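You operate a simulated robot arm through the tools that you are given. There is no shell and no other tool.

The job below is to be done with a simulated robot arm. You get a single attempt, and the scene is never put back.

## Task
Wipe the smudge off the easel's bed, then load the green sheet square to the stops.
Fine: use the blue cloth and put it back; the frame ends shut. What is to be rubbed or washed off counts as gone when no trace of it is left.

It is judged by the outcome, as a careful person would: the job done as asked, and still so three seconds after it is handed in. It fails if anything else is knocked over, pushed out of place, dropped, spilled or broken. Flat cloth is picked up by pressing the open fingertips on it (5 to 10 N) and closing them slowly along it; thin cloth reads only 2 to 8 mm in the jaws.

## Robot
A 7-joint arm with a two-finger parallel gripper, fixed in place. Base frame: the origin is on the floor under the middle of its stand, x ahead of it, y to its left, z up. Units: m, degrees, N and s.
It reaches about 1.247 m from its shoulder. Its first joint turns from -132.0 to 132.0 degrees. Payload 3.91 kg.
Tool frame: the origin (TCP) lies between the finger pads and is the grasp point; the fingertips stand 0.03 m ahead of it; z points along the fingers, y is the line along which they close. Largest opening 0.11 m; finger width 0.02, thickness 0.01; the body of the gripper, 0.048 by 0.112 m, starts 0.055 m behind the TCP.
Orientation is told as [roll, pitch, yaw] about the base's x, y, z axes, in that order, counted from this pose: with the fingers straight down and closing along the base's y, the tool's x points along the base's -x, its y along +y and its z along -z.

## Interface
- The arm moves only by the tool send_rows. Its argument "commands" is a list of rows, each a list of 7 numbers: the shift along the base's x, y, z in units of 50 mm (1.0 is 50 mm), then the turn, a rotation vector about the base's x, y, z in units of 6 degrees (1.0 is 6 degrees), then the finger opening in cm, from 0 to 11. In form: [[tx, ty, tz, rx, ry, rz, claw], ...]. A call has 1 to 20 rows; each row shifts and turns the commanded pose from where the row before left it. A call with a number of a shift or a turn outside -1 to 1 is refused whole. A row lasts 0.2 s, in which the tool goes at most 0.05 m and 8.6 degrees; a call with a longer step from one row to the next is refused whole, and so is a gripper value outside its range. A pose out of reach is approached as far as the arm can. The call stops where the force on the tool passes 90 N (or 10 N more than at its start, if that is more) or the arm is blocked; 0.2 s more then pass. Each finger travels about 0.108 m/s and halts on what it meets, pressing with about 25 N; the grip force reading is that of the motor and also rises with nothing between the fingers. The clock runs only during rows and for 0.2 s after the last one: add rows that do not move to give the fingers time. The reply holds the time, the measured pose of the TCP, the force on the tool along the base axes, the opening and the grip force, in the units named above and with some noise, with the torque about the TCP (base axes, N m) and any sound that the robot's microphone picked up.
- Cameras (640 x 400 px; columns grow to the right, rows downward): "scene" is fixed at [0.3982, -0.6494, 1.5942]; the picture's right is [0.96, -0.30, 0.00], its down [-0.07, -0.24, -0.97] and it looks along [0.29, 0.93, -0.25] (base axes); focal length 296 px, centre (320, 200). "wrist" rides on the gripper at [0.072, 0.017, -0.103] in the tool frame; the picture's right is [-0.23, 0.97, 0.00], its down [-0.76, -0.18, -0.62] and it looks along [-0.61, -0.14, 0.78] (tool axes); focal length 222 px, centre (320, 200). There is no depth. A picture from a camera that has moved, and an enlarged one, comes with that camera's place and axes in the base frame and with its lens.
- grab_frame(camera): a new picture of that camera. The clock stands still meanwhile.
- zoom(camera, box): a new picture of the part [left, top, right, bottom] of that camera's present view, enlarged. The clock stands still meanwhile.
- sign_off(): hands the job in; it is judged then, once.

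Places have to be worked out from the pictures, the camera data and where the tool is seen. Open the gripper and draw the arm clear of the work before you hand the job in, unless the task says otherwise.

The tools are called after ">>>" as name(argument=value, ...) on one line, values as JSON. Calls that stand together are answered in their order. send_rows: Moves the arm, as the interface text tells. Its arguments: {"type":"object","properties":{"commands":{"type":"array"}},"required":["commands"]} The other tools are called the same way: grab_frame (camera) takes a picture; zoom (camera, box) takes an enlarged picture of a part of a camera's view; sign_off () hands the job in.

At the start:

```text
time: 0.0
position: [0.4555, 0.2945, 1.6224]
tool_rot: [0.0, 0.1, 0.0]
force: [0.3, -0.4, 0.0]
wrist_torque: [0.0, 0.01, 0.02]
grip_width: 0.11
grasp_force: 0.0
```

scene: 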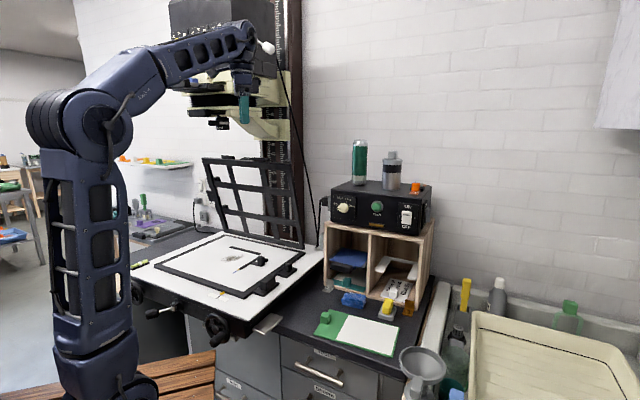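
wrist: 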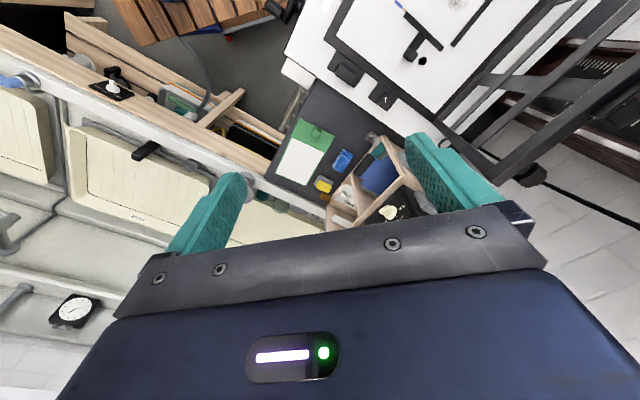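

The scene shows an enlarger with an easel (frame open), a smudge on the bed, and a green and white sheet pile with blue cloths on the right. I'll zoom in on both areas first.

>>> zoom(camera="scene", box=[120, 140, 340, 340])

>>> zoom(camera="scene", box=[270, 200, 450, 370])

>>> zoom(camera="wrist", box=[240, 0, 560, 230])

```text
2.00 times, centred on (230, 240) of scene
camera zoom: at [0.3982, -0.6494, 1.5942], right [0.96, -0.3, 0.0], down [-0.07, -0.24, -0.97], along [0.29, 0.93, -0.25], focal length 591 px, centre (500, 120)
```

zoom: 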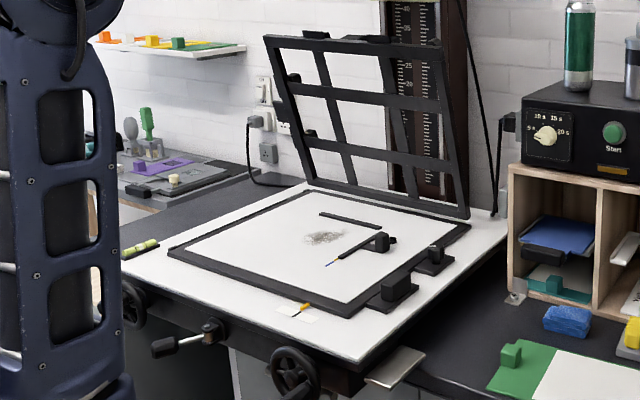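

```text
2.35 times, centred on (360, 285) of scene
camera zoom: at [0.3982, -0.6494, 1.5942], right [0.96, -0.3, 0.0], down [-0.07, -0.24, -0.97], along [0.29, 0.93, -0.25], focal length 696 px, centre (226, 0)
```

zoom: 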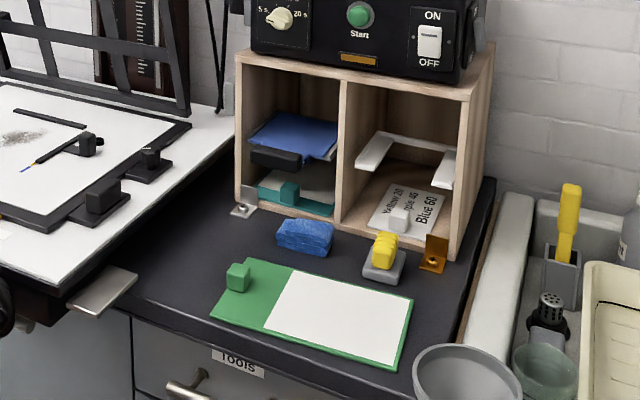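

```text
1.74 times, centred on (400, 115) of wrist
camera zoom: at [0.3834, 0.312, 1.7278], right [0.23, 0.97, 0.0], down [0.76, -0.18, 0.62], along [0.61, -0.14, -0.78], focal length 386 px, centre (181, 348)
```

zoom: 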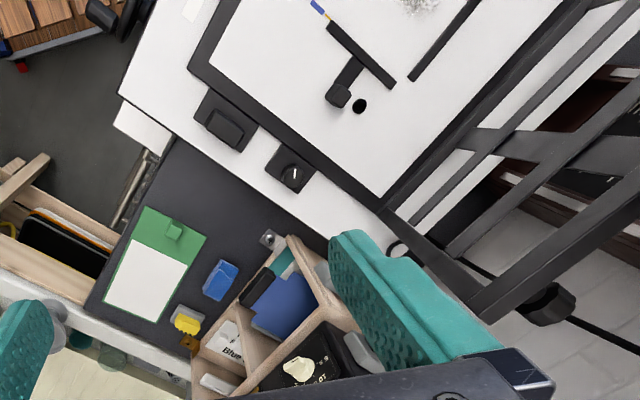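

Bench top seems to be at z≈0.90 and the easel bed at z≈1.0, with the easel turned about 45°. I'll lower the arm and yaw it 45° so the wrist camera looks over the bed.

>>> send_rows(commands=[[-0.4, 0.1, -0.7, 0, 0, 0.94, 11], [-0.4, 0.1, -0.7, 0, 0, 0.94, 11], [-0.4, 0.1, -0.7, 0, 0, 0.94, 11], [-0.4, 0.1, -0.7, 0, 0, 0.94, 11], [-0.4, 0.1, -0.7, 0, 0, 0.94, 11], [-0.4, 0.1, -0.7, 0, 0, 0.94, 11], [-0.4, 0.1, -0.7, 0, 0, 0.94, 11], [-0.4, 0.1, -0.7, 0, 0, 0.94, 11]])

>>> grab_frame(camera="scene")

>>> grab_frame(camera="wrist")

```text
time: 1.8
position: [0.2959, 0.3342, 1.3429]
tool_rot: [0.0, 0.0, 45.3]
force: [0.8, -0.2, 0.8]
wrist_torque: [0.01, 0.02, -0.01]
grip_width: 0.1102
grasp_force: 0.0
```

```text
taken
```

scene: 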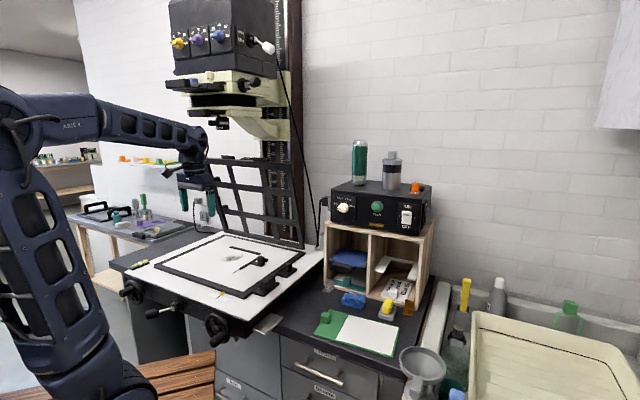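

```text
taken
camera wrist: at [0.2332, 0.2954, 1.4475], right [-0.53, 0.85, 0.0], down [0.66, 0.42, 0.62], along [0.53, 0.33, -0.78], focal length 222 px, centre (320, 200)
```

wrist: 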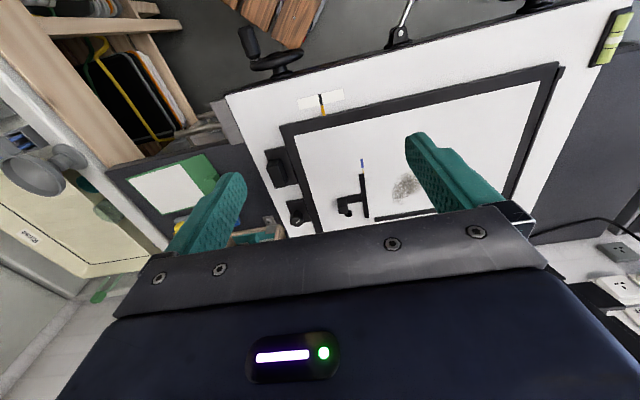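

The wrist view shows the bed with the stops, the smudge and the side knobs. I'll zoom in on it, and on the scene view of the frame.

>>> zoom(camera="wrist", box=[250, 60, 500, 230])

>>> zoom(camera="scene", box=[190, 210, 320, 310])

>>> zoom(camera="scene", box=[180, 140, 320, 250])

```text
2.35 times, centred on (375, 145) of wrist
camera zoom: at [0.2332, 0.2954, 1.4475], right [-0.53, 0.85, 0.0], down [0.66, 0.42, 0.62], along [0.53, 0.33, -0.78], focal length 523 px, centre (191, 329)
```

zoom: 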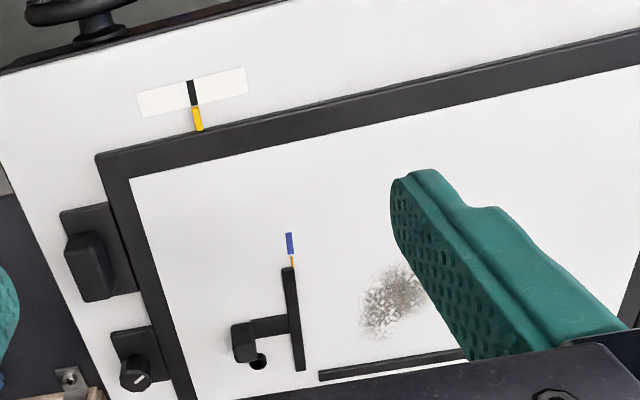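

```text
4.00 times, centred on (255, 260) of scene
camera zoom: at [0.3982, -0.6494, 1.5942], right [0.96, -0.3, 0.0], down [-0.07, -0.24, -0.97], along [0.29, 0.93, -0.25], focal length 1183 px, centre (580, -40)
```

zoom: 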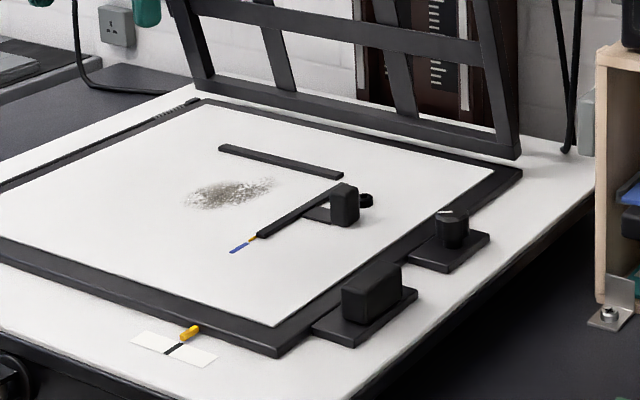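

```text
3.64 times, centred on (250, 195) of scene
camera zoom: at [0.3982, -0.6494, 1.5942], right [0.96, -0.3, 0.0], down [-0.07, -0.24, -0.97], along [0.29, 0.93, -0.25], focal length 1075 px, centre (574, 218)
```

zoom: 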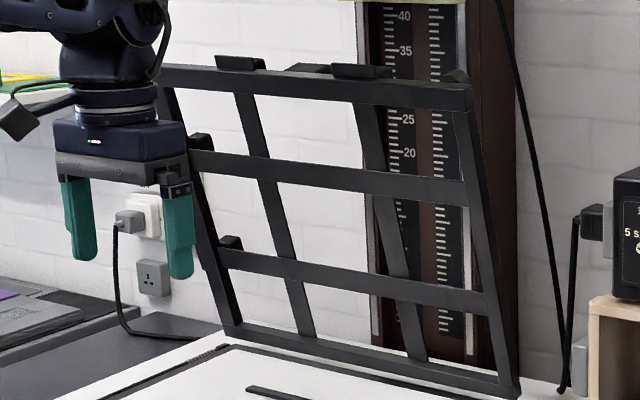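

The bed has a fixed far stop bar and a side stop with a knob, plus index marks. Next I'll move over the bench to inspect the cloth and the green sheet.

>>> send_rows(commands=[[0.6, -0.4, 0, 0, 0, -0.9, 11], [0.6, -0.4, 0, 0, 0, -0.9, 11], [0.6, -0.4, 0, 0, 0, -0.9, 11], [0.6, -0.4, 0, 0, 0, -0.9, 11], [0.6, -0.4, -0.3, 0, 0, -0.9, 11], [0.6, -0.4, -0.4, 0, 0, -0.9, 11], [0.6, -0.3, -0.6, 0, 0, -0.9, 11], [0.6, -0.3, -0.6, 0, 0, -0.9, 11]])

>>> grab_frame(camera="scene")

>>> grab_frame(camera="wrist")

```text
time: 3.6
position: [0.5345, 0.1856, 1.2466]
tool_rot: [0.0, 0.0, 1.9]
force: [-0.8, 0.2, 0.1]
wrist_torque: [-0.01, -0.03, 0.04]
grip_width: 0.1101
grasp_force: 0.0
```

```text
taken
```

scene: 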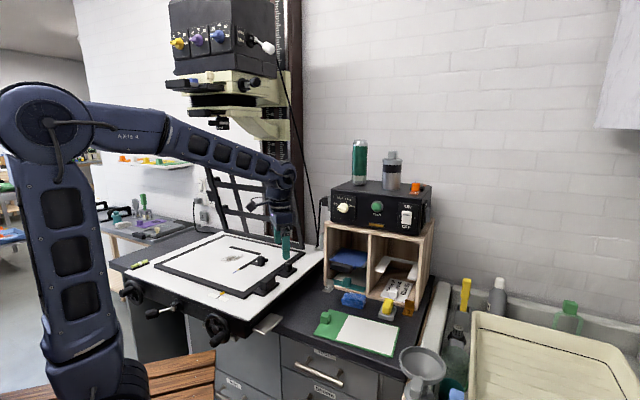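

```text
taken
camera wrist: at [0.4633, 0.1995, 1.3518], right [0.19, 0.98, 0.0], down [0.77, -0.15, 0.62], along [0.61, -0.12, -0.78], focal length 222 px, centre (320, 200)
```

wrist: 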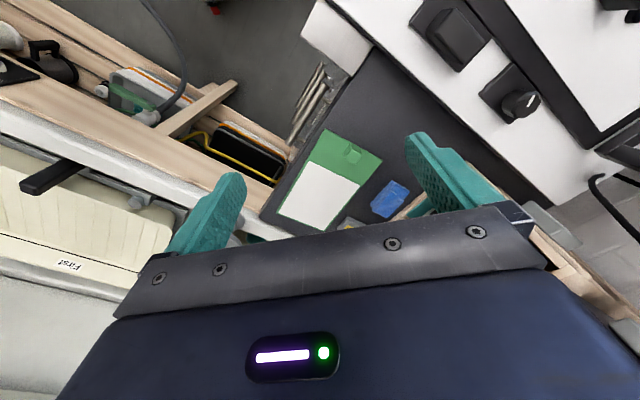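

The green sheet and blue cloth are in view between the fingers. I'll zoom in there and on the scene's bench.

>>> zoom(camera="wrist", box=[250, 110, 450, 235])

>>> zoom(camera="scene", box=[300, 220, 430, 310])

>>> zoom(camera="scene", box=[300, 280, 430, 370])

```text
3.20 times, centred on (350, 172) of wrist
camera zoom: at [0.4633, 0.1995, 1.3518], right [0.19, 0.98, 0.0], down [0.77, -0.15, 0.62], along [0.61, -0.12, -0.78], focal length 711 px, centre (224, 288)
```

zoom: 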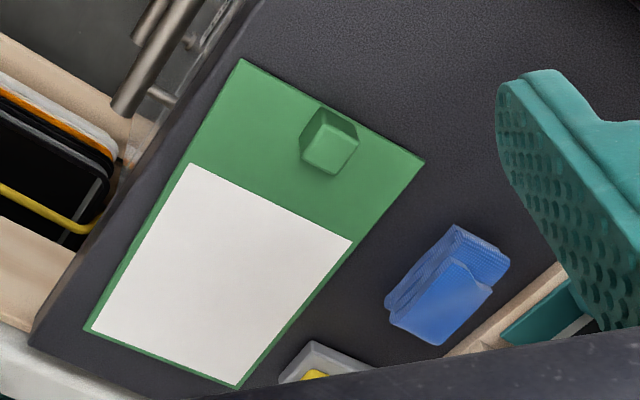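

```text
4.44 times, centred on (365, 265) of scene
camera zoom: at [0.3982, -0.6494, 1.5942], right [0.96, -0.3, 0.0], down [-0.07, -0.24, -0.97], along [0.29, 0.93, -0.25], focal length 1314 px, centre (120, -89)
```

zoom: 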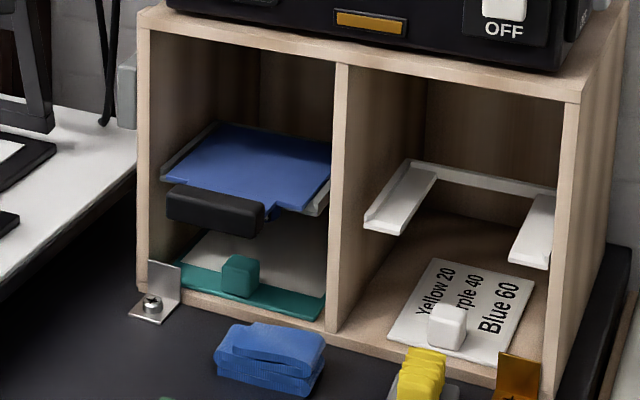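

```text
4.44 times, centred on (365, 325) of scene
camera zoom: at [0.3982, -0.6494, 1.5942], right [0.96, -0.3, 0.0], down [-0.07, -0.24, -0.97], along [0.29, 0.93, -0.25], focal length 1314 px, centre (120, -356)
```

zoom: 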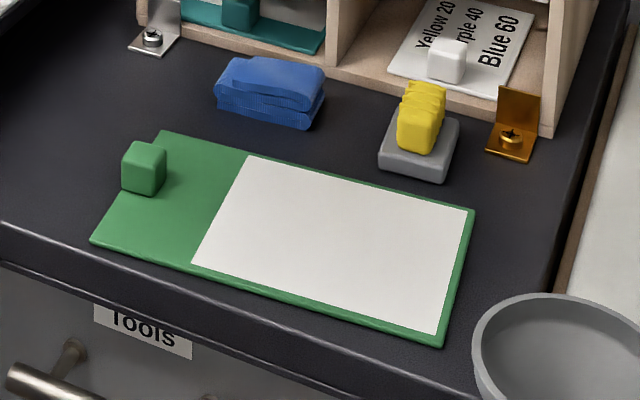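

The cloth is folded on the bench at about (0.834, 0.302), roughly 9 x 6 x 3 cm, with its long axis near -40°. The green sheet has a knob at about (0.693, 0.224, 0.93). I'll move above the cloth with yaw 50° for a closer look.

>>> send_rows(commands=[[0.59, 0.19, -0.2, 0, 0, 0.891, 11], [0.59, 0.19, -0.2, 0, 0, 0.891, 11], [0.59, 0.19, -0.2, 0, 0, 0.891, 11], [0.59, 0.19, -0.2, 0, 0, 0.891, 11], [0.59, 0.19, -0.2, 0, 0, 0.891, 11], [0.59, 0.19, -0.2, 0, 0, 0.891, 11], [0.59, 0.19, -0.2, 0, 0, 0.891, 11], [0.59, 0.19, -0.2, 0, 0, 0.891, 11], [0.59, 0.19, -0.2, 0, 0, 0.891, 11]])

>>> grab_frame(camera="wrist")

>>> grab_frame(camera="scene")

```text
time: 5.6
position: [0.8011, 0.2704, 1.159]
tool_rot: [0.0, 0.0, 50.2]
force: [0.0, 0.4, 1.1]
wrist_torque: [0.0, -0.01, 0.0]
grip_width: 0.11
grasp_force: 0.0
```

```text
taken
camera wrist: at [0.7422, 0.2259, 1.2628], right [-0.6, 0.8, 0.0], down [0.62, 0.47, 0.62], along [0.5, 0.38, -0.78], focal length 222 px, centre (320, 200)
```

wrist: 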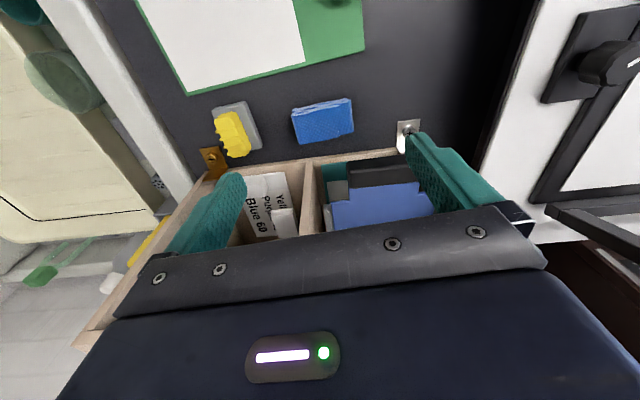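

```text
taken
```

scene: 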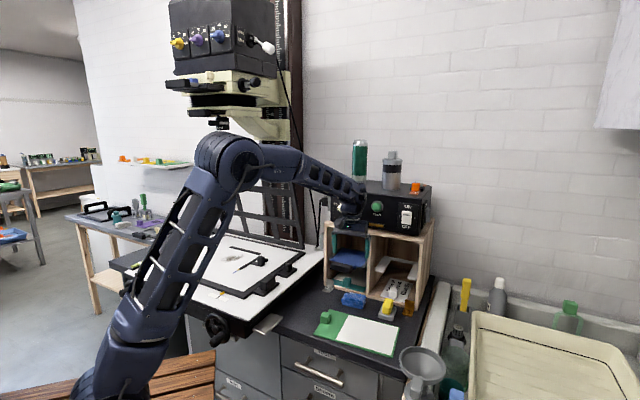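

The arm is clear of the timer and the cloth is well in view. I'll zoom in on it.

>>> zoom(camera="wrist", box=[190, 60, 430, 210])

```text
2.67 times, centred on (310, 135) of wrist
camera zoom: at [0.7422, 0.2259, 1.2628], right [-0.6, 0.8, 0.0], down [0.62, 0.47, 0.62], along [0.5, 0.38, -0.78], focal length 592 px, centre (347, 373)
```

zoom: 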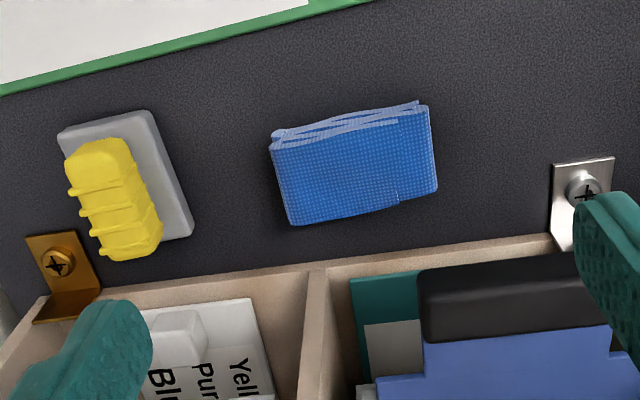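

The cloth centre is at (0.835, 0.303), its top at z≈0.92, about 6 cm in front of the cubby. I'll tilt the tool 15° so the wrist leans away from the cubby and come down partway above the cloth.

>>> send_rows(commands=[[0.17, 0.163, 0, 0.638, -0.536, 0, 11], [0.17, 0.163, -0.3, 0.638, -0.536, 0, 11], [0.17, 0.163, -0.5, 0.638, -0.536, 0, 11], [0.17, 0.163, -0.6, 0, 0, 0, 11], [0, 0, -0.6, 0, 0, 0, 11]])

>>> grab_frame(camera="wrist")

>>> zoom(camera="scene", box=[290, 150, 450, 330])

```text
time: 6.8
position: [0.8339, 0.3041, 1.0588]
tool_rot: [0.0, -15.0, 50.1]
force: [-0.5, 0.6, 0.0]
wrist_torque: [0.0, 0.0, 0.0]
grip_width: 0.11
grasp_force: 0.0
```

```text
taken
camera wrist: at [0.7601, 0.2408, 1.1402], right [-0.61, 0.79, 0.06], down [0.5, 0.33, 0.8], along [0.62, 0.51, -0.6], focal length 222 px, centre (320, 200)
```

wrist: 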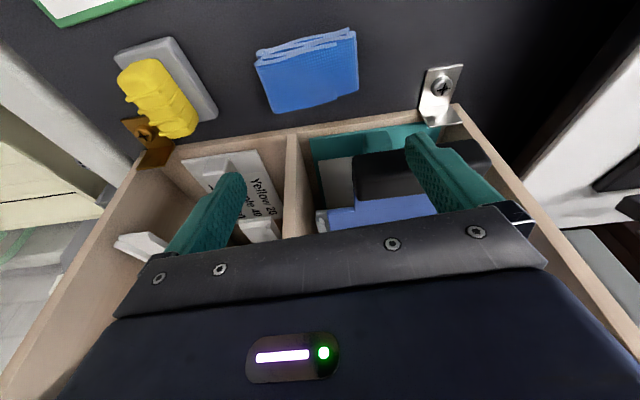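

```text
2.22 times, centred on (370, 240) of scene
camera zoom: at [0.3982, -0.6494, 1.5942], right [0.96, -0.3, 0.0], down [-0.07, -0.24, -0.97], along [0.29, 0.93, -0.25], focal length 657 px, centre (209, 111)
```

zoom: 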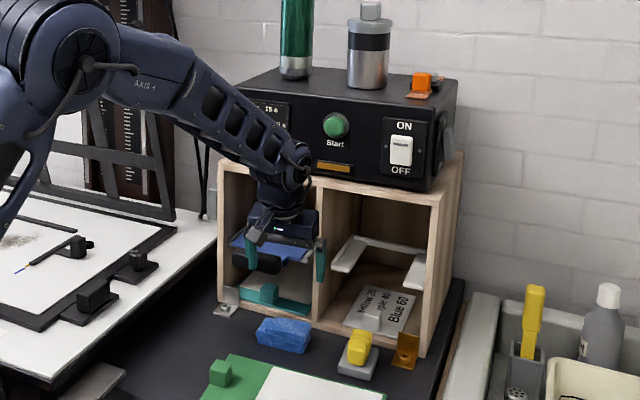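

Cloth still at about (0.834, 0.30). I'll descend with the fingers off both ends, aiming for fingertips about 6 mm above the bench, and check for contact.

>>> send_rows(commands=[[-0.03, -0.07, -0.5, 0, 0, 0, 11], [-0.03, -0.07, -0.5, 0, 0, 0, 11], [0, 0, -0.5, 0, 0, 0, 11], [0, 0, -0.4, 0, 0, 0, 11], [0, 0, -0.3, 0, 0, 0, 11], [0, 0, -0.1, 0, 0, 0, 11]])

>>> grab_frame(camera="wrist")

>>> zoom(camera="scene", box=[300, 200, 440, 320])

```text
time: 8.2
position: [0.8311, 0.2976, 0.9421]
tool_rot: [0.0, -15.0, 50.1]
force: [0.2, -0.4, 0.2]
wrist_torque: [-0.03, -0.01, -0.01]
grip_width: 0.1104
grasp_force: 0.0
```

```text
taken
camera wrist: at [0.7574, 0.2334, 1.0254], right [-0.61, 0.79, 0.06], down [0.5, 0.33, 0.8], along [0.61, 0.51, -0.6], focal length 222 px, centre (320, 200)
```

wrist: 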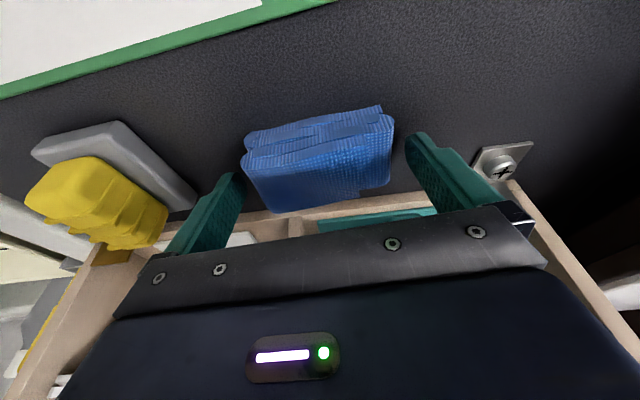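

```text
3.33 times, centred on (370, 260) of scene
camera zoom: at [0.3982, -0.6494, 1.5942], right [0.96, -0.3, 0.0], down [-0.07, -0.24, -0.97], along [0.29, 0.93, -0.25], focal length 986 px, centre (153, 0)
```

zoom: 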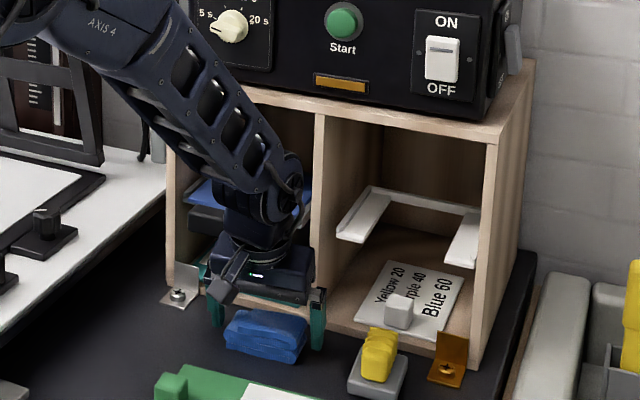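

The fingers straddle the cloth's ends with nothing touched. I'll close slowly to 8 cm and read the grip.

>>> send_rows(commands=[[0, 0, 0, 0, 0, 0, 10], [0, 0, 0, 0, 0, 0, 9.5], [0, 0, 0, 0, 0, 0, 9.0], [0, 0, 0, 0, 0, 0, 8.5], [0, 0, 0, 0, 0, 0, 8.0], [0, 0, 0, 0, 0, 0, 8.0]])

>>> grab_frame(camera="wrist")

```text
time: 9.6
position: [0.8314, 0.2962, 0.9429]
tool_rot: [0.0, -15.1, 50.1]
force: [0.0, 0.3, 0.1]
wrist_torque: [-0.04, -0.01, -0.01]
grip_width: 0.0893
grasp_force: 24.8
```

```text
taken
camera wrist: at [0.7574, 0.2333, 1.0254], right [-0.61, 0.79, 0.06], down [0.5, 0.33, 0.8], along [0.61, 0.51, -0.6], focal length 222 px, centre (320, 200)
```

wrist: 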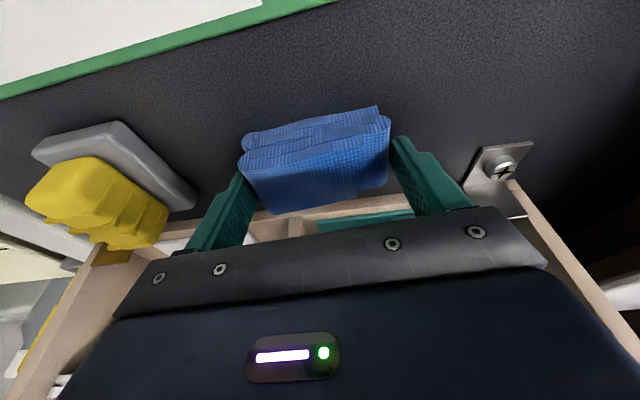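

The cloth is a firm block, 89 mm long, held at about 25 N. Its home is TCP (0.831, 0.297, 0.942). I'll lift it and check the hold.

>>> send_rows(commands=[[0, 0, 0.3, 0, 0, 0, 8.0], [0, 0, 0.6, 0, 0, 0, 8.0], [-0.2, -0.2, 0.8, 0, 0, 0, 8.0], [-0.2, -0.2, 0.8, 0, 0, 0, 8.0], [-0.2, -0.2, 0.9, 0, 0, 0, 8.0], [-0.2, -0.2, 0.8, 0, 0, 0, 8.0]])

>>> grab_frame(camera="wrist")

>>> grab_frame(camera="scene")

```text
time: 11.0
position: [0.7911, 0.2553, 1.1522]
tool_rot: [0.1, -14.9, 50.1]
force: [0.9, -0.8, -1.5]
wrist_torque: [0.0, 0.01, 0.01]
grip_width: 0.0894
grasp_force: 25.5
```

```text
taken
camera wrist: at [0.7174, 0.1922, 1.2355], right [-0.61, 0.79, 0.06], down [0.51, 0.33, 0.8], along [0.61, 0.51, -0.6], focal length 222 px, centre (320, 200)
```

wrist: 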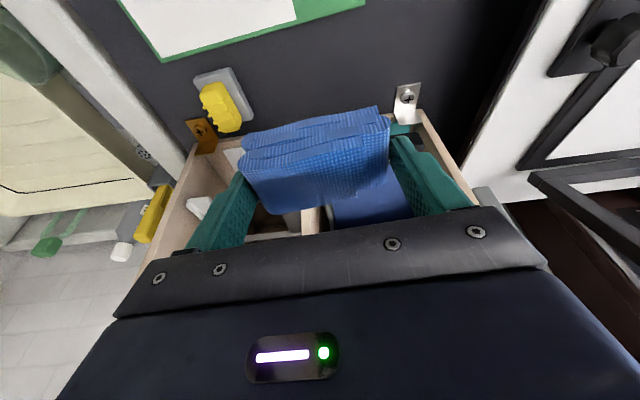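

```text
taken
```

scene: 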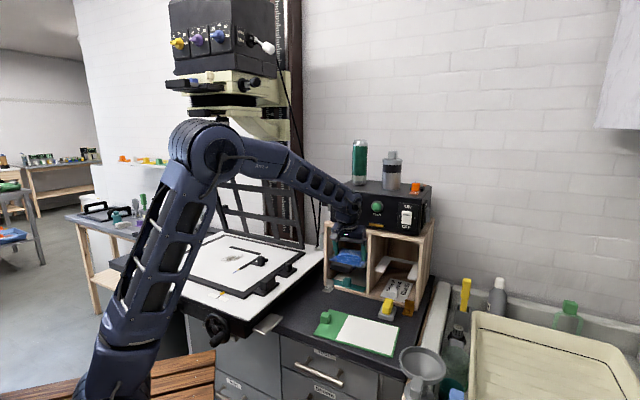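

The cloth is held securely. I'll carry it over the easel at a safe height, towards the smudge at about (0.388, 0.647).

>>> send_rows(commands=[[-0.678, 0.645, 0, 0, 0, 0, 8.0], [-0.678, 0.645, 0, 0, 0, 0, 8.0], [-0.678, 0.645, 0, 0, 0, 0, 8.0], [-0.678, 0.645, 0, 0, 0, 0, 8.0], [-0.678, 0.645, 0, 0, 0, 0, 8.0], [-0.678, 0.645, 0, 0, 0, 0, 8.0], [-0.678, 0.645, 0, 0, 0, 0, 8.0], [-0.678, 0.645, 0, 0, 0, 0, 8.0]])

>>> grab_frame(camera="wrist")

>>> grab_frame(camera="scene")

```text
time: 12.8
position: [0.5234, 0.514, 1.154]
tool_rot: [-0.1, -15.1, 50.1]
force: [1.0, -0.9, -0.2]
wrist_torque: [0.06, 0.02, 0.01]
grip_width: 0.0892
grasp_force: 25.2
```

```text
taken
camera wrist: at [0.4475, 0.4508, 1.2365], right [-0.61, 0.79, 0.06], down [0.5, 0.33, 0.8], along [0.62, 0.51, -0.6], focal length 222 px, centre (320, 200)
```

wrist: 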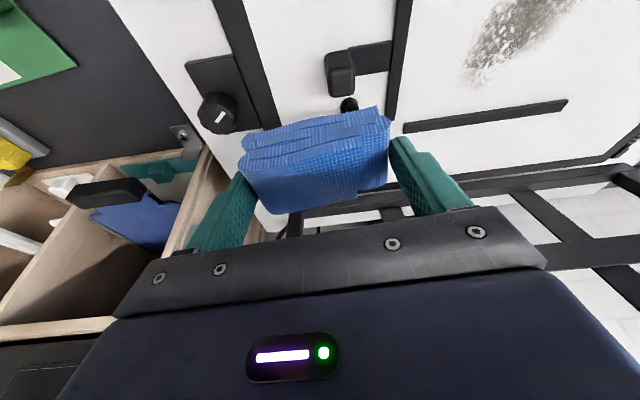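

```text
taken
```

scene: 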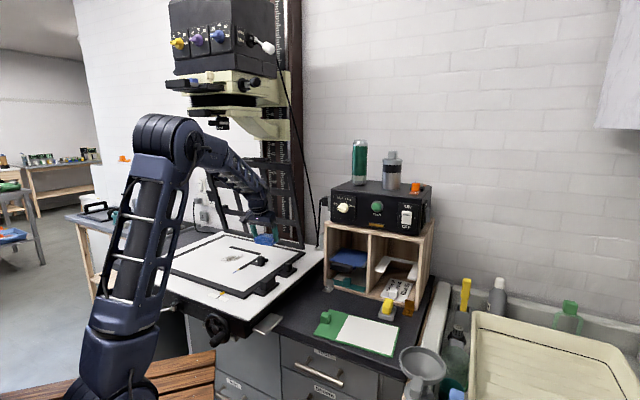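

Still clear and the cloth is held. Four more rows bring it over the smudge, lowering a little.

>>> send_rows(commands=[[-0.69, 0.645, -0.1, 0, 0, 0, 8.0], [-0.69, 0.645, -0.2, 0, 0, 0, 8.0], [-0.69, 0.645, -0.3, 0, 0, 0, 8.0], [-0.69, 0.645, -0.3, 0, 0, 0, 8.0]])

>>> grab_frame(camera="wrist")

>>> zoom(camera="scene", box=[130, 130, 330, 310])

```text
time: 13.8
position: [0.385, 0.6428, 1.1093]
tool_rot: [0.1, -15.1, 50.0]
force: [0.7, -1.6, -0.7]
wrist_torque: [0.03, 0.03, 0.02]
grip_width: 0.089
grasp_force: 24.8
```

```text
taken
camera wrist: at [0.3103, 0.58, 1.1915], right [-0.61, 0.79, 0.06], down [0.5, 0.33, 0.8], along [0.62, 0.51, -0.6], focal length 222 px, centre (320, 200)
```

wrist: 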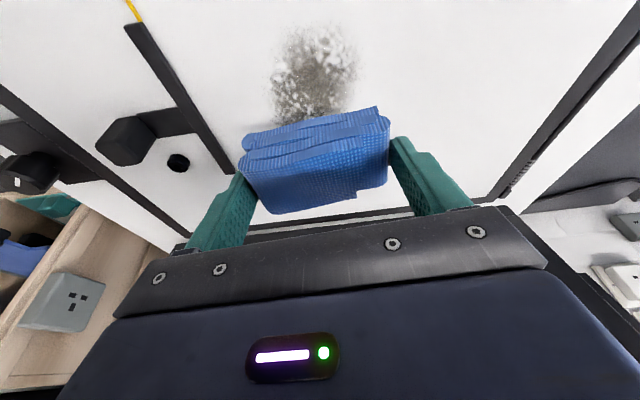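

```text
2.22 times, centred on (230, 220) of scene
camera zoom: at [0.3982, -0.6494, 1.5942], right [0.96, -0.3, 0.0], down [-0.07, -0.24, -0.97], along [0.29, 0.93, -0.25], focal length 657 px, centre (520, 156)
```

zoom: 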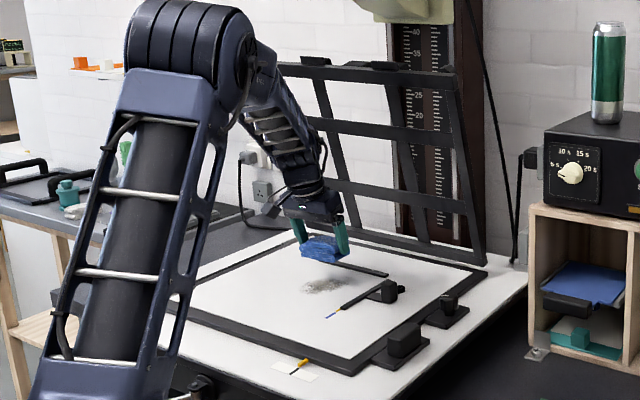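

The smudge spans about u 0.68–0.78 and v 0.14–0.22 in easel axes (u at 45°, v at 135°). I'll lower the cloth carefully to just above the bed and then in small steps to feel contact.

>>> send_rows(commands=[[0, 0, -0.4, 0, 0, 0, 8.0], [0, 0, -0.4, 0, 0, 0, 8.0], [0, 0, -0.3, 0, 0, 0, 8.0], [0, 0, -0.05, 0, 0, 0, 8.0], [0, 0, 0, 0, 0, 0, 8.0]])

>>> zoom(camera="scene", box=[190, 210, 310, 290])

```text
time: 15.0
position: [0.3829, 0.6439, 1.0505]
tool_rot: [0.0, -15.0, 50.2]
force: [0.5, 0.1, 0.4]
wrist_torque: [-0.02, -0.01, -0.01]
grip_width: 0.0895
grasp_force: 25.0
```

```text
5.00 times, centred on (250, 250) of scene
camera zoom: at [0.3982, -0.6494, 1.5942], right [0.96, -0.3, 0.0], down [-0.07, -0.24, -0.97], along [0.29, 0.93, -0.25], focal length 1478 px, centre (670, -50)
```

zoom: 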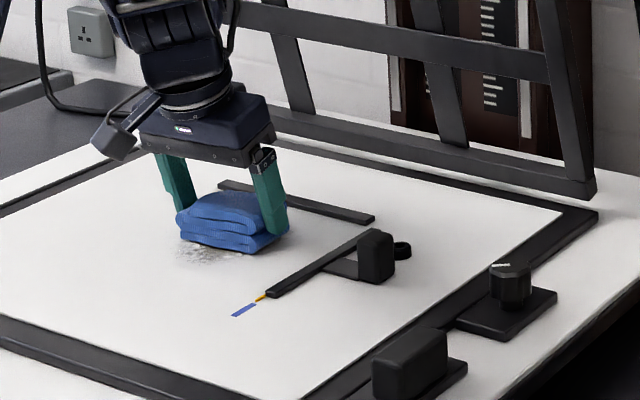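

Not yet in contact. I'll step down in 2 mm increments and watch the vertical force.

>>> send_rows(commands=[[0, 0, -0.04, 0, 0, 0, 8.0], [0, 0, -0.04, 0, 0, 0, 8.0], [0, 0, -0.04, 0, 0, 0, 8.0]])

```text
time: 15.8
position: [0.383, 0.6434, 1.0465]
tool_rot: [0.0, -15.2, 50.1]
force: [-1.1, -0.9, 28.2]
wrist_torque: [-0.1, -0.14, -0.13]
grip_width: 0.0898
grasp_force: 24.9
```

Contact at TCP z≈1.047 with 28 N. I'll ease off 1.5 mm for a gentler press.

>>> send_rows(commands=[[0, 0, 0.03, 0, 0, 0, 8.0], [0, 0, 0, 0, 0, 0, 8.0]])

```text
time: 16.4
position: [0.3826, 0.6425, 1.0473]
tool_rot: [-0.1, -15.1, 50.1]
force: [3.0, 7.9, 18.9]
wrist_torque: [0.48, -0.22, 0.03]
grip_width: 0.0893
grasp_force: 25.2
```

About 19 N with some side load. I'll ease 0.5 mm more and make the first stroke along u towards the far stop, staying clear of it, and then back.

>>> send_rows(commands=[[0.2, 0.2, 0.01, 0, 0, 0, 8.0], [0.2, 0.2, 0, 0, 0, 0, 8.0], [0.2, 0.2, 0, 0, 0, 0, 8.0], [-0.28, -0.28, 0, 0, 0, 0, 8.0], [-0.28, -0.28, 0, 0, 0, 0, 8.0], [-0.28, -0.28, 0, 0, 0, 0, 8.0], [-0.28, -0.28, 0, 0, 0, 0, 8.0], [-0.28, -0.28, 0, 0, 0, 0, 8.0], [-0.28, -0.28, 0, 0, 0, 0, 8.0]])

>>> zoom(camera="scene", box=[190, 210, 310, 290])

>>> grab_frame(camera="wrist")

```text
time: 18.4
position: [0.3271, 0.5885, 1.0471]
tool_rot: [0.1, -15.0, 50.2]
force: [-0.4, 0.1, 0.8]
wrist_torque: [0.01, -0.08, 0.03]
grip_width: 0.0893
grasp_force: 24.9
```

```text
5.00 times, centred on (250, 250) of scene
camera zoom: at [0.3982, -0.6494, 1.5942], right [0.96, -0.3, 0.0], down [-0.07, -0.24, -0.97], along [0.29, 0.93, -0.25], focal length 1478 px, centre (670, -50)
```

zoom: 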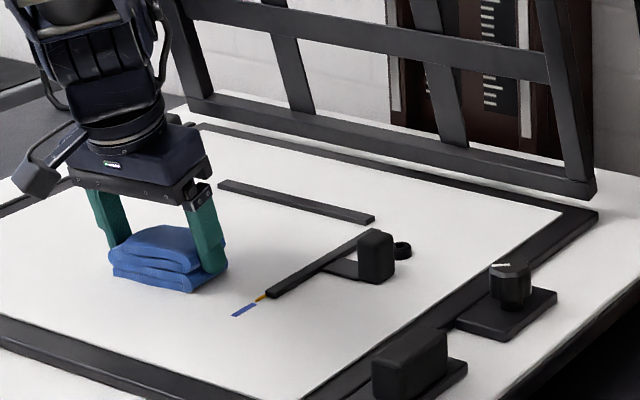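

```text
taken
camera wrist: at [0.2536, 0.5252, 1.129], right [-0.61, 0.79, 0.06], down [0.5, 0.33, 0.8], along [0.61, 0.51, -0.6], focal length 222 px, centre (320, 200)
```

wrist: 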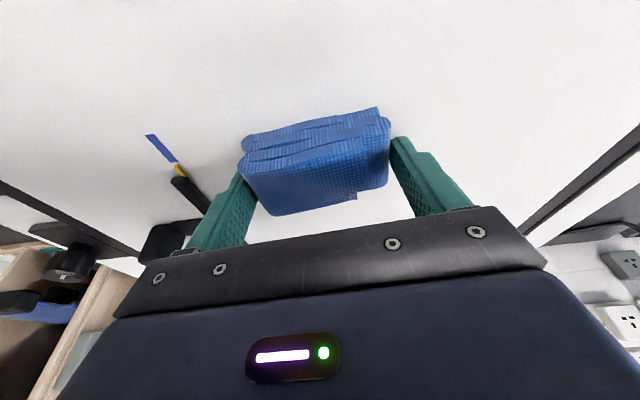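

The smudge looks largely gone after one stroke. I'll press 1 mm more and make two further strokes, shifted to each side, to catch any faint traces.

>>> send_rows(commands=[[-0.28, 0.28, -0.02, 0, 0, 0, 8.0], [0.29, 0.29, 0, 0, 0, 0, 8.0], [0.29, 0.29, 0, 0, 0, 0, 8.0], [0.29, 0.29, 0, 0, 0, 0, 8.0]])

```text
time: 19.4
position: [0.3574, 0.6457, 1.0449]
tool_rot: [0.0, -14.9, 50.1]
force: [-2.9, -0.7, 8.1]
wrist_torque: [-0.09, -0.06, -0.02]
grip_width: 0.0893
grasp_force: 25.0
```

Good, about 8 N. I'll continue the stroke to the far end, shift across, and return.

>>> send_rows(commands=[[0.29, 0.29, 0, 0, 0, 0, 8.0], [0.29, 0.29, 0, 0, 0, 0, 8.0], [0.28, 0.28, 0, 0, 0, 0, 8.0], [0.28, -0.28, 0, 0, 0, 0, 8.0], [0.28, -0.28, 0, 0, 0, 0, 8.0], [-0.29, -0.29, 0, 0, 0, 0, 8.0], [-0.29, -0.29, 0, 0, 0, 0, 8.0], [-0.29, -0.29, 0, 0, 0, 0, 8.0], [-0.29, -0.29, 0, 0, 0, 0, 8.0], [-0.29, -0.29, 0, 0, 0, 0, 8.0], [-0.29, -0.29, 0, 0, 0, 0, 8.0]])

```text
time: 21.8
position: [0.3413, 0.5749, 1.0457]
tool_rot: [0.1, -15.1, 50.0]
force: [3.6, 2.6, 19.8]
wrist_torque: [0.09, -0.18, 0.02]
grip_width: 0.0896
grasp_force: 25.0
```

Another centre pass forward and back, then I'll lift and pull back to inspect.

>>> send_rows(commands=[[-0.28, 0.28, 0, 0, 0, 0, 8.0], [0.29, 0.29, 0, 0, 0, 0, 8.0], [0.29, 0.29, 0, 0, 0, 0, 8.0], [0.29, 0.29, 0, 0, 0, 0, 8.0], [0.29, 0.29, 0, 0, 0, 0, 8.0], [0.29, 0.29, 0, 0, 0, 0, 8.0], [0.29, 0.29, 0, 0, 0, 0, 8.0], [-0.29, -0.29, 0, 0, 0, 0, 8.0], [-0.29, -0.29, 0, 0, 0, 0, 8.0], [-0.29, -0.29, 0, 0, 0, 0, 8.0], [-0.29, -0.29, 0, 0, 0, 0, 8.0], [-0.29, -0.29, 0, 0, 0, 0, 8.0], [-0.29, -0.29, 0, 0, 0, 0, 8.0], [0, 0, 0.5, 0, 0, 0, 8.0], [0, 0, 1.0, 0, 0, 0, 8.0], [-0.3, -0.3, 0.8, 0, 0, 0, 8.0]])

>>> grab_frame(camera="wrist")

>>> zoom(camera="scene", box=[190, 210, 310, 290])

```text
time: 25.2
position: [0.3143, 0.5733, 1.159]
tool_rot: [-0.1, -15.0, 50.1]
force: [0.5, 1.0, -0.6]
wrist_torque: [-0.04, 0.05, 0.01]
grip_width: 0.0893
grasp_force: 24.9
```

```text
taken
camera wrist: at [0.2388, 0.5097, 1.2424], right [-0.61, 0.79, 0.06], down [0.51, 0.33, 0.8], along [0.61, 0.51, -0.6], focal length 222 px, centre (320, 200)
```

wrist: 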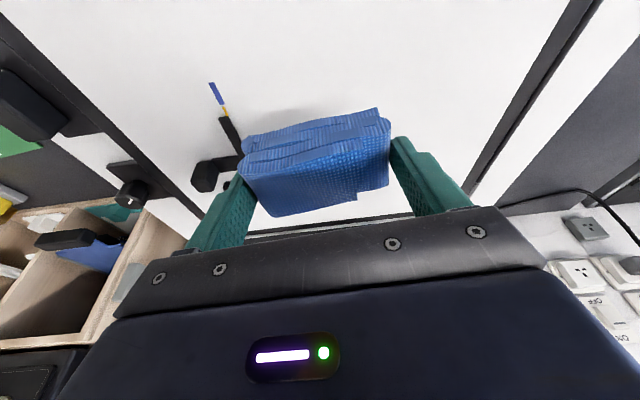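

```text
5.00 times, centred on (250, 250) of scene
camera zoom: at [0.3982, -0.6494, 1.5942], right [0.96, -0.3, 0.0], down [-0.07, -0.24, -0.97], along [0.29, 0.93, -0.25], focal length 1478 px, centre (670, -50)
```

zoom: 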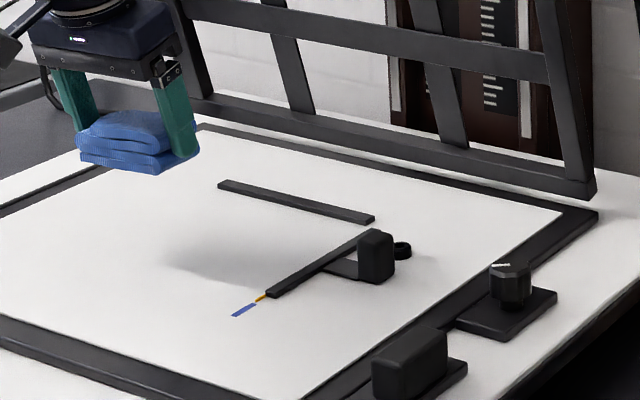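

The bed looks clean. I'll move so the wrist camera looks steeply down on the wiped spot to check for faint residue.

>>> send_rows(commands=[[0.4, 0.4, 0.2, 0, 0, 0, 8.0], [0.4, 0.4, 0.2, 0, 0, 0, 8.0], [0.4, 0.4, 0.2, 0, 0, 0, 8.0]])

>>> zoom(camera="wrist", box=[200, 0, 440, 150])

>>> zoom(camera="scene", box=[210, 230, 270, 270])

```text
time: 26.0
position: [0.3708, 0.6334, 1.1899]
tool_rot: [0.0, -15.0, 50.1]
force: [-0.1, 0.1, -0.1]
wrist_torque: [0.0, -0.03, 0.03]
grip_width: 0.0892
grasp_force: 24.8
```

```text
2.67 times, centred on (320, 75) of wrist
camera zoom: at [0.2975, 0.5696, 1.2731], right [-0.61, 0.79, 0.06], down [0.5, 0.33, 0.8], along [0.61, 0.51, -0.6], focal length 592 px, centre (320, 533)
```

zoom: 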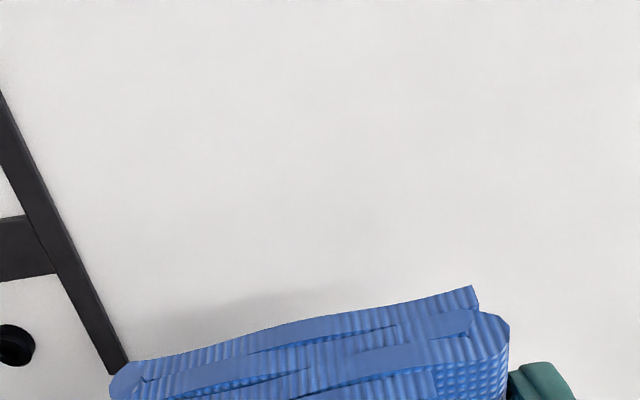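

```text
10.00 times, centred on (240, 250) of scene
camera zoom: at [0.3982, -0.6494, 1.5942], right [0.96, -0.3, 0.0], down [-0.07, -0.24, -0.97], along [0.29, 0.93, -0.25], focal length 2956 px, centre (1120, -300)
```

zoom: 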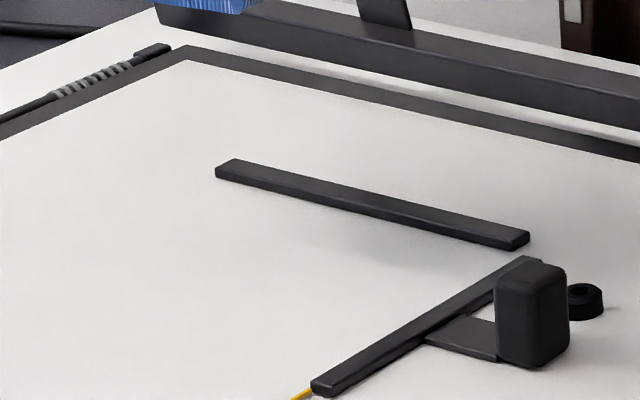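

No trace is left. I'll carry the cloth back the way it came, to in front of the cubby.

>>> send_rows(commands=[[0.7, -0.63, 0, 0, 0, 0, 8.0], [0.7, -0.63, 0, 0, 0, 0, 8.0], [0.7, -0.63, 0, 0, 0, 0, 8.0], [0.7, -0.63, 0, 0, 0, 0, 8.0], [0.7, -0.63, 0, 0, 0, 0, 8.0], [0.7, -0.63, 0, 0, 0, 0, 8.0], [0.7, -0.63, 0, 0, 0, 0, 8.0], [0.7, -0.63, 0, 0, 0, 0, 8.0], [0.7, -0.63, 0, 0, 0, 0, 8.0], [0.7, -0.63, 0, 0, 0, 0, 8.0], [0.7, -0.63, 0, 0, 0, 0, 8.0], [0.7, -0.63, 0, 0, 0, 0, 8.0]])

>>> grab_frame(camera="wrist")

>>> grab_frame(camera="scene")

```text
time: 28.6
position: [0.7916, 0.2559, 1.1908]
tool_rot: [-0.1, -15.1, 50.1]
force: [-0.1, 0.8, 0.8]
wrist_torque: [-0.09, -0.07, -0.02]
grip_width: 0.0893
grasp_force: 24.6
```

```text
taken
camera wrist: at [0.7178, 0.192, 1.2729], right [-0.61, 0.79, 0.06], down [0.5, 0.33, 0.8], along [0.62, 0.51, -0.6], focal length 222 px, centre (320, 200)
```

wrist: 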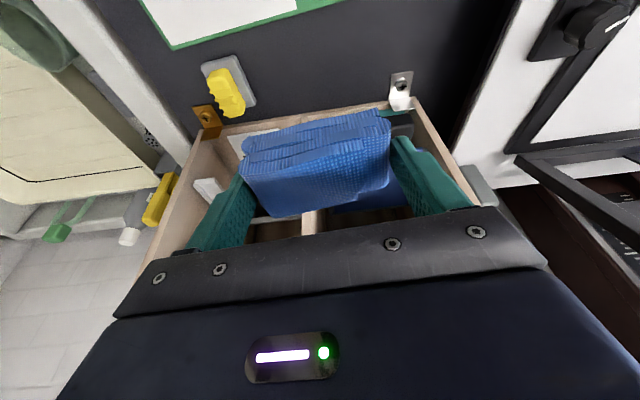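

```text
taken
```

scene: 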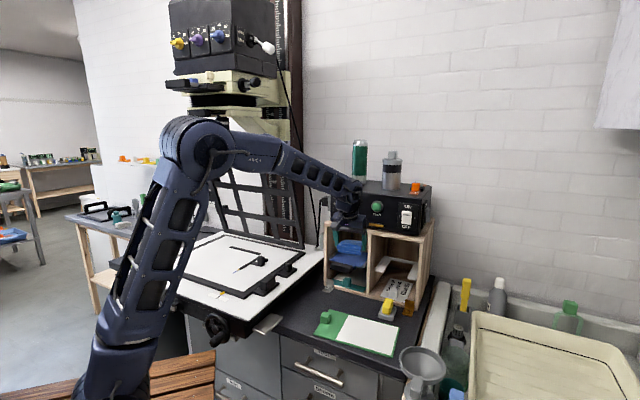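

Now I'll descend along the lift path to just above the home spot.

>>> send_rows(commands=[[0.2, 0.2, -0.8, 0, 0, 0, 8.0], [0.2, 0.2, -0.8, 0, 0, 0, 8.0], [0.2, 0.2, -0.8, 0, 0, 0, 8.0], [0.19, 0.22, -0.8, 0, 0, 0, 8.0], [0, 0, -0.8, 0, 0, 0, 8.0], [0, 0, -0.7, 0, 0, 0, 8.0], [0, 0, -0.1, 0, 0, 0, 8.0], [0, 0, 0, 0, 0, 0, 8.0]])

```text
time: 30.4
position: [0.8323, 0.2967, 0.9504]
tool_rot: [0.0, -15.1, 50.1]
force: [0.4, 0.1, -0.1]
wrist_torque: [-0.02, -0.03, 0.0]
grip_width: 0.0897
grasp_force: 25.5
```

I'm about 8–10 mm above the bench. I'll lower in small steps to find contact.

>>> send_rows(commands=[[-0.02, 0, -0.06, 0, 0, 0, 8.0], [0, 0, -0.05, 0, 0, 0, 8.0], [0, 0, -0.03, 0, 0, 0, 8.0], [0, 0, 0, 0, 0, 0, 8.0]])

```text
time: 31.4
position: [0.8314, 0.2956, 0.9438]
tool_rot: [0.1, -15.0, 50.1]
force: [0.4, 1.0, 0.4]
wrist_torque: [0.01, -0.01, -0.01]
grip_width: 0.0895
grasp_force: 25.3
```

>>> send_rows(commands=[[0, 0, -0.03, 0, 0, 0, 8.0], [0, 0, -0.02, 0, 0, 0, 8.0], [0, 0, 0, 0, 0, 0, 8.0]])

>>> zoom(camera="scene", box=[310, 260, 390, 320])

```text
time: 32.2
position: [0.8318, 0.296, 0.9413]
tool_rot: [0.0, -15.0, 50.0]
force: [0.4, 0.0, -0.4]
wrist_torque: [0.0, 0.0, 0.01]
grip_width: 0.0893
grasp_force: 24.8
```

```text
6.67 times, centred on (350, 290) of scene
camera zoom: at [0.3982, -0.6494, 1.5942], right [0.96, -0.3, 0.0], down [-0.07, -0.24, -0.97], along [0.29, 0.93, -0.25], focal length 1971 px, centre (120, -400)
```

zoom: 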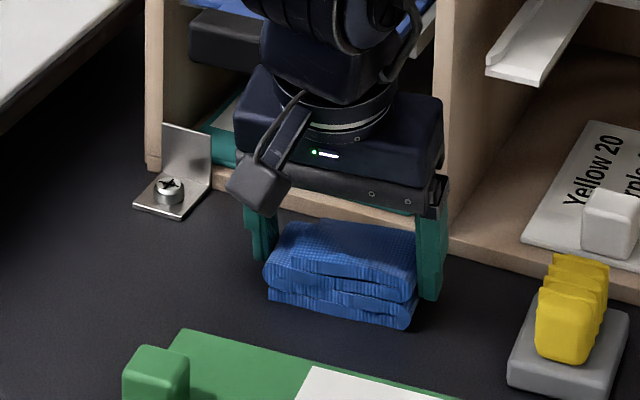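

Not touching yet. I'll lower another 1–2 mm.

>>> send_rows(commands=[[0, 0, -0.02, 0, 0, 0, 8.0], [0, 0, 0, 0, 0, 0, 8.0]])

```text
time: 32.8
position: [0.8307, 0.2969, 0.941]
tool_rot: [-0.1, -15.1, 50.1]
force: [-1.2, -1.4, 6.8]
wrist_torque: [-0.26, 0.07, 0.0]
grip_width: 0.0894
grasp_force: 25.3
```

Contact at 6.8 N, so the cloth rests on the bench. I'll open the fingers gently.

>>> send_rows(commands=[[0, 0, 0, 0, 0, 0, 9.1], [0, 0, 0, 0, 0, 0, 9.6], [0, 0, 0, 0, 0, 0, 10.3], [0, 0, 0, 0, 0, 0, 11], [0, 0, 0, 0, 0, 0, 11]])

>>> grab_frame(camera="wrist")

```text
time: 34.0
position: [0.8317, 0.2961, 0.9399]
tool_rot: [0.0, -15.0, 50.1]
force: [-0.1, -0.8, 0.7]
wrist_torque: [-0.01, -0.01, 0.02]
grip_width: 0.1099
grasp_force: 0.1
```

```text
taken
camera wrist: at [0.7572, 0.2329, 1.0225], right [-0.61, 0.79, 0.06], down [0.5, 0.33, 0.8], along [0.61, 0.51, -0.6], focal length 222 px, centre (320, 200)
```

wrist: 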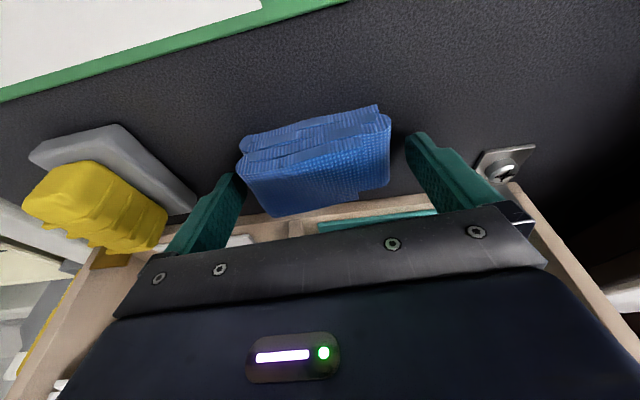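

The cloth is back in its place. I'll raise straight up, level the tool, and move to look down on the green sheet's knob.

>>> send_rows(commands=[[0, 0, 0.6, 0, 0, 0, 11], [0, 0, 0.9, 0, 0, 0, 11], [0, 0, 0.9, 0, 0, 0, 11], [-0.3, -0.3, 0.5, 0, 0, 0, 11], [-0.6, -0.4, 0.2, -0.638, 0.536, 0, 11], [-0.6, -0.4, 0.2, -0.638, 0.536, 0, 11], [-0.6, -0.4, 0.2, -0.638, 0.536, 0, 11], [-0.6, -0.4, 0, 0, 0, 0, 11], [-0.6, -0.2, 0, 0, 0, 0, 11]])

>>> grab_frame(camera="wrist")

>>> zoom(camera="scene", box=[300, 220, 440, 340])

```text
time: 36.0
position: [0.667, 0.1911, 1.1141]
tool_rot: [0.1, 0.0, 50.1]
force: [-0.1, 0.0, -1.1]
wrist_torque: [0.02, 0.04, -0.02]
grip_width: 0.1101
grasp_force: 0.0
```

```text
taken
camera wrist: at [0.608, 0.1466, 1.2191], right [-0.6, 0.8, 0.0], down [0.63, 0.47, 0.62], along [0.5, 0.37, -0.78], focal length 222 px, centre (320, 200)
```

wrist: 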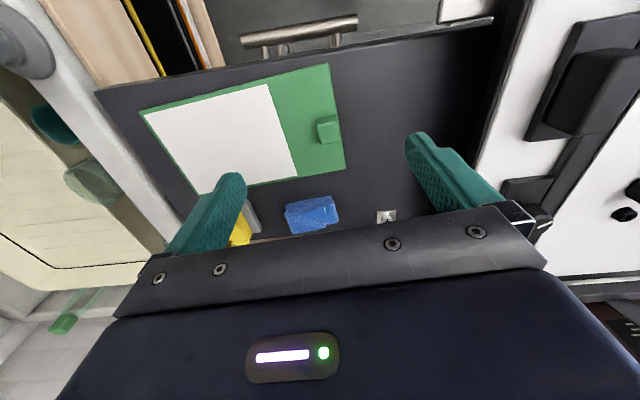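

```text
3.33 times, centred on (370, 280) of scene
camera zoom: at [0.3982, -0.6494, 1.5942], right [0.96, -0.3, 0.0], down [-0.07, -0.24, -0.97], along [0.29, 0.93, -0.25], focal length 986 px, centre (153, -67)
```

zoom: 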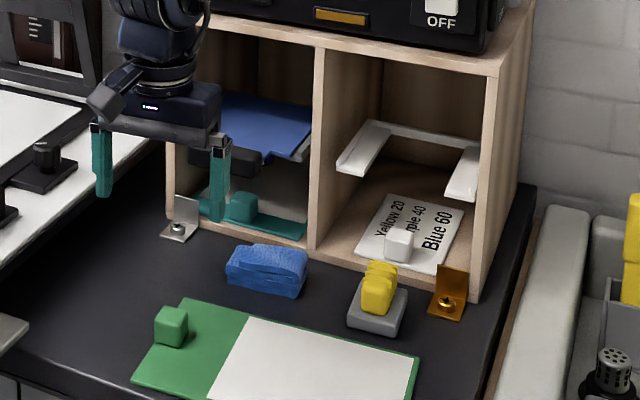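

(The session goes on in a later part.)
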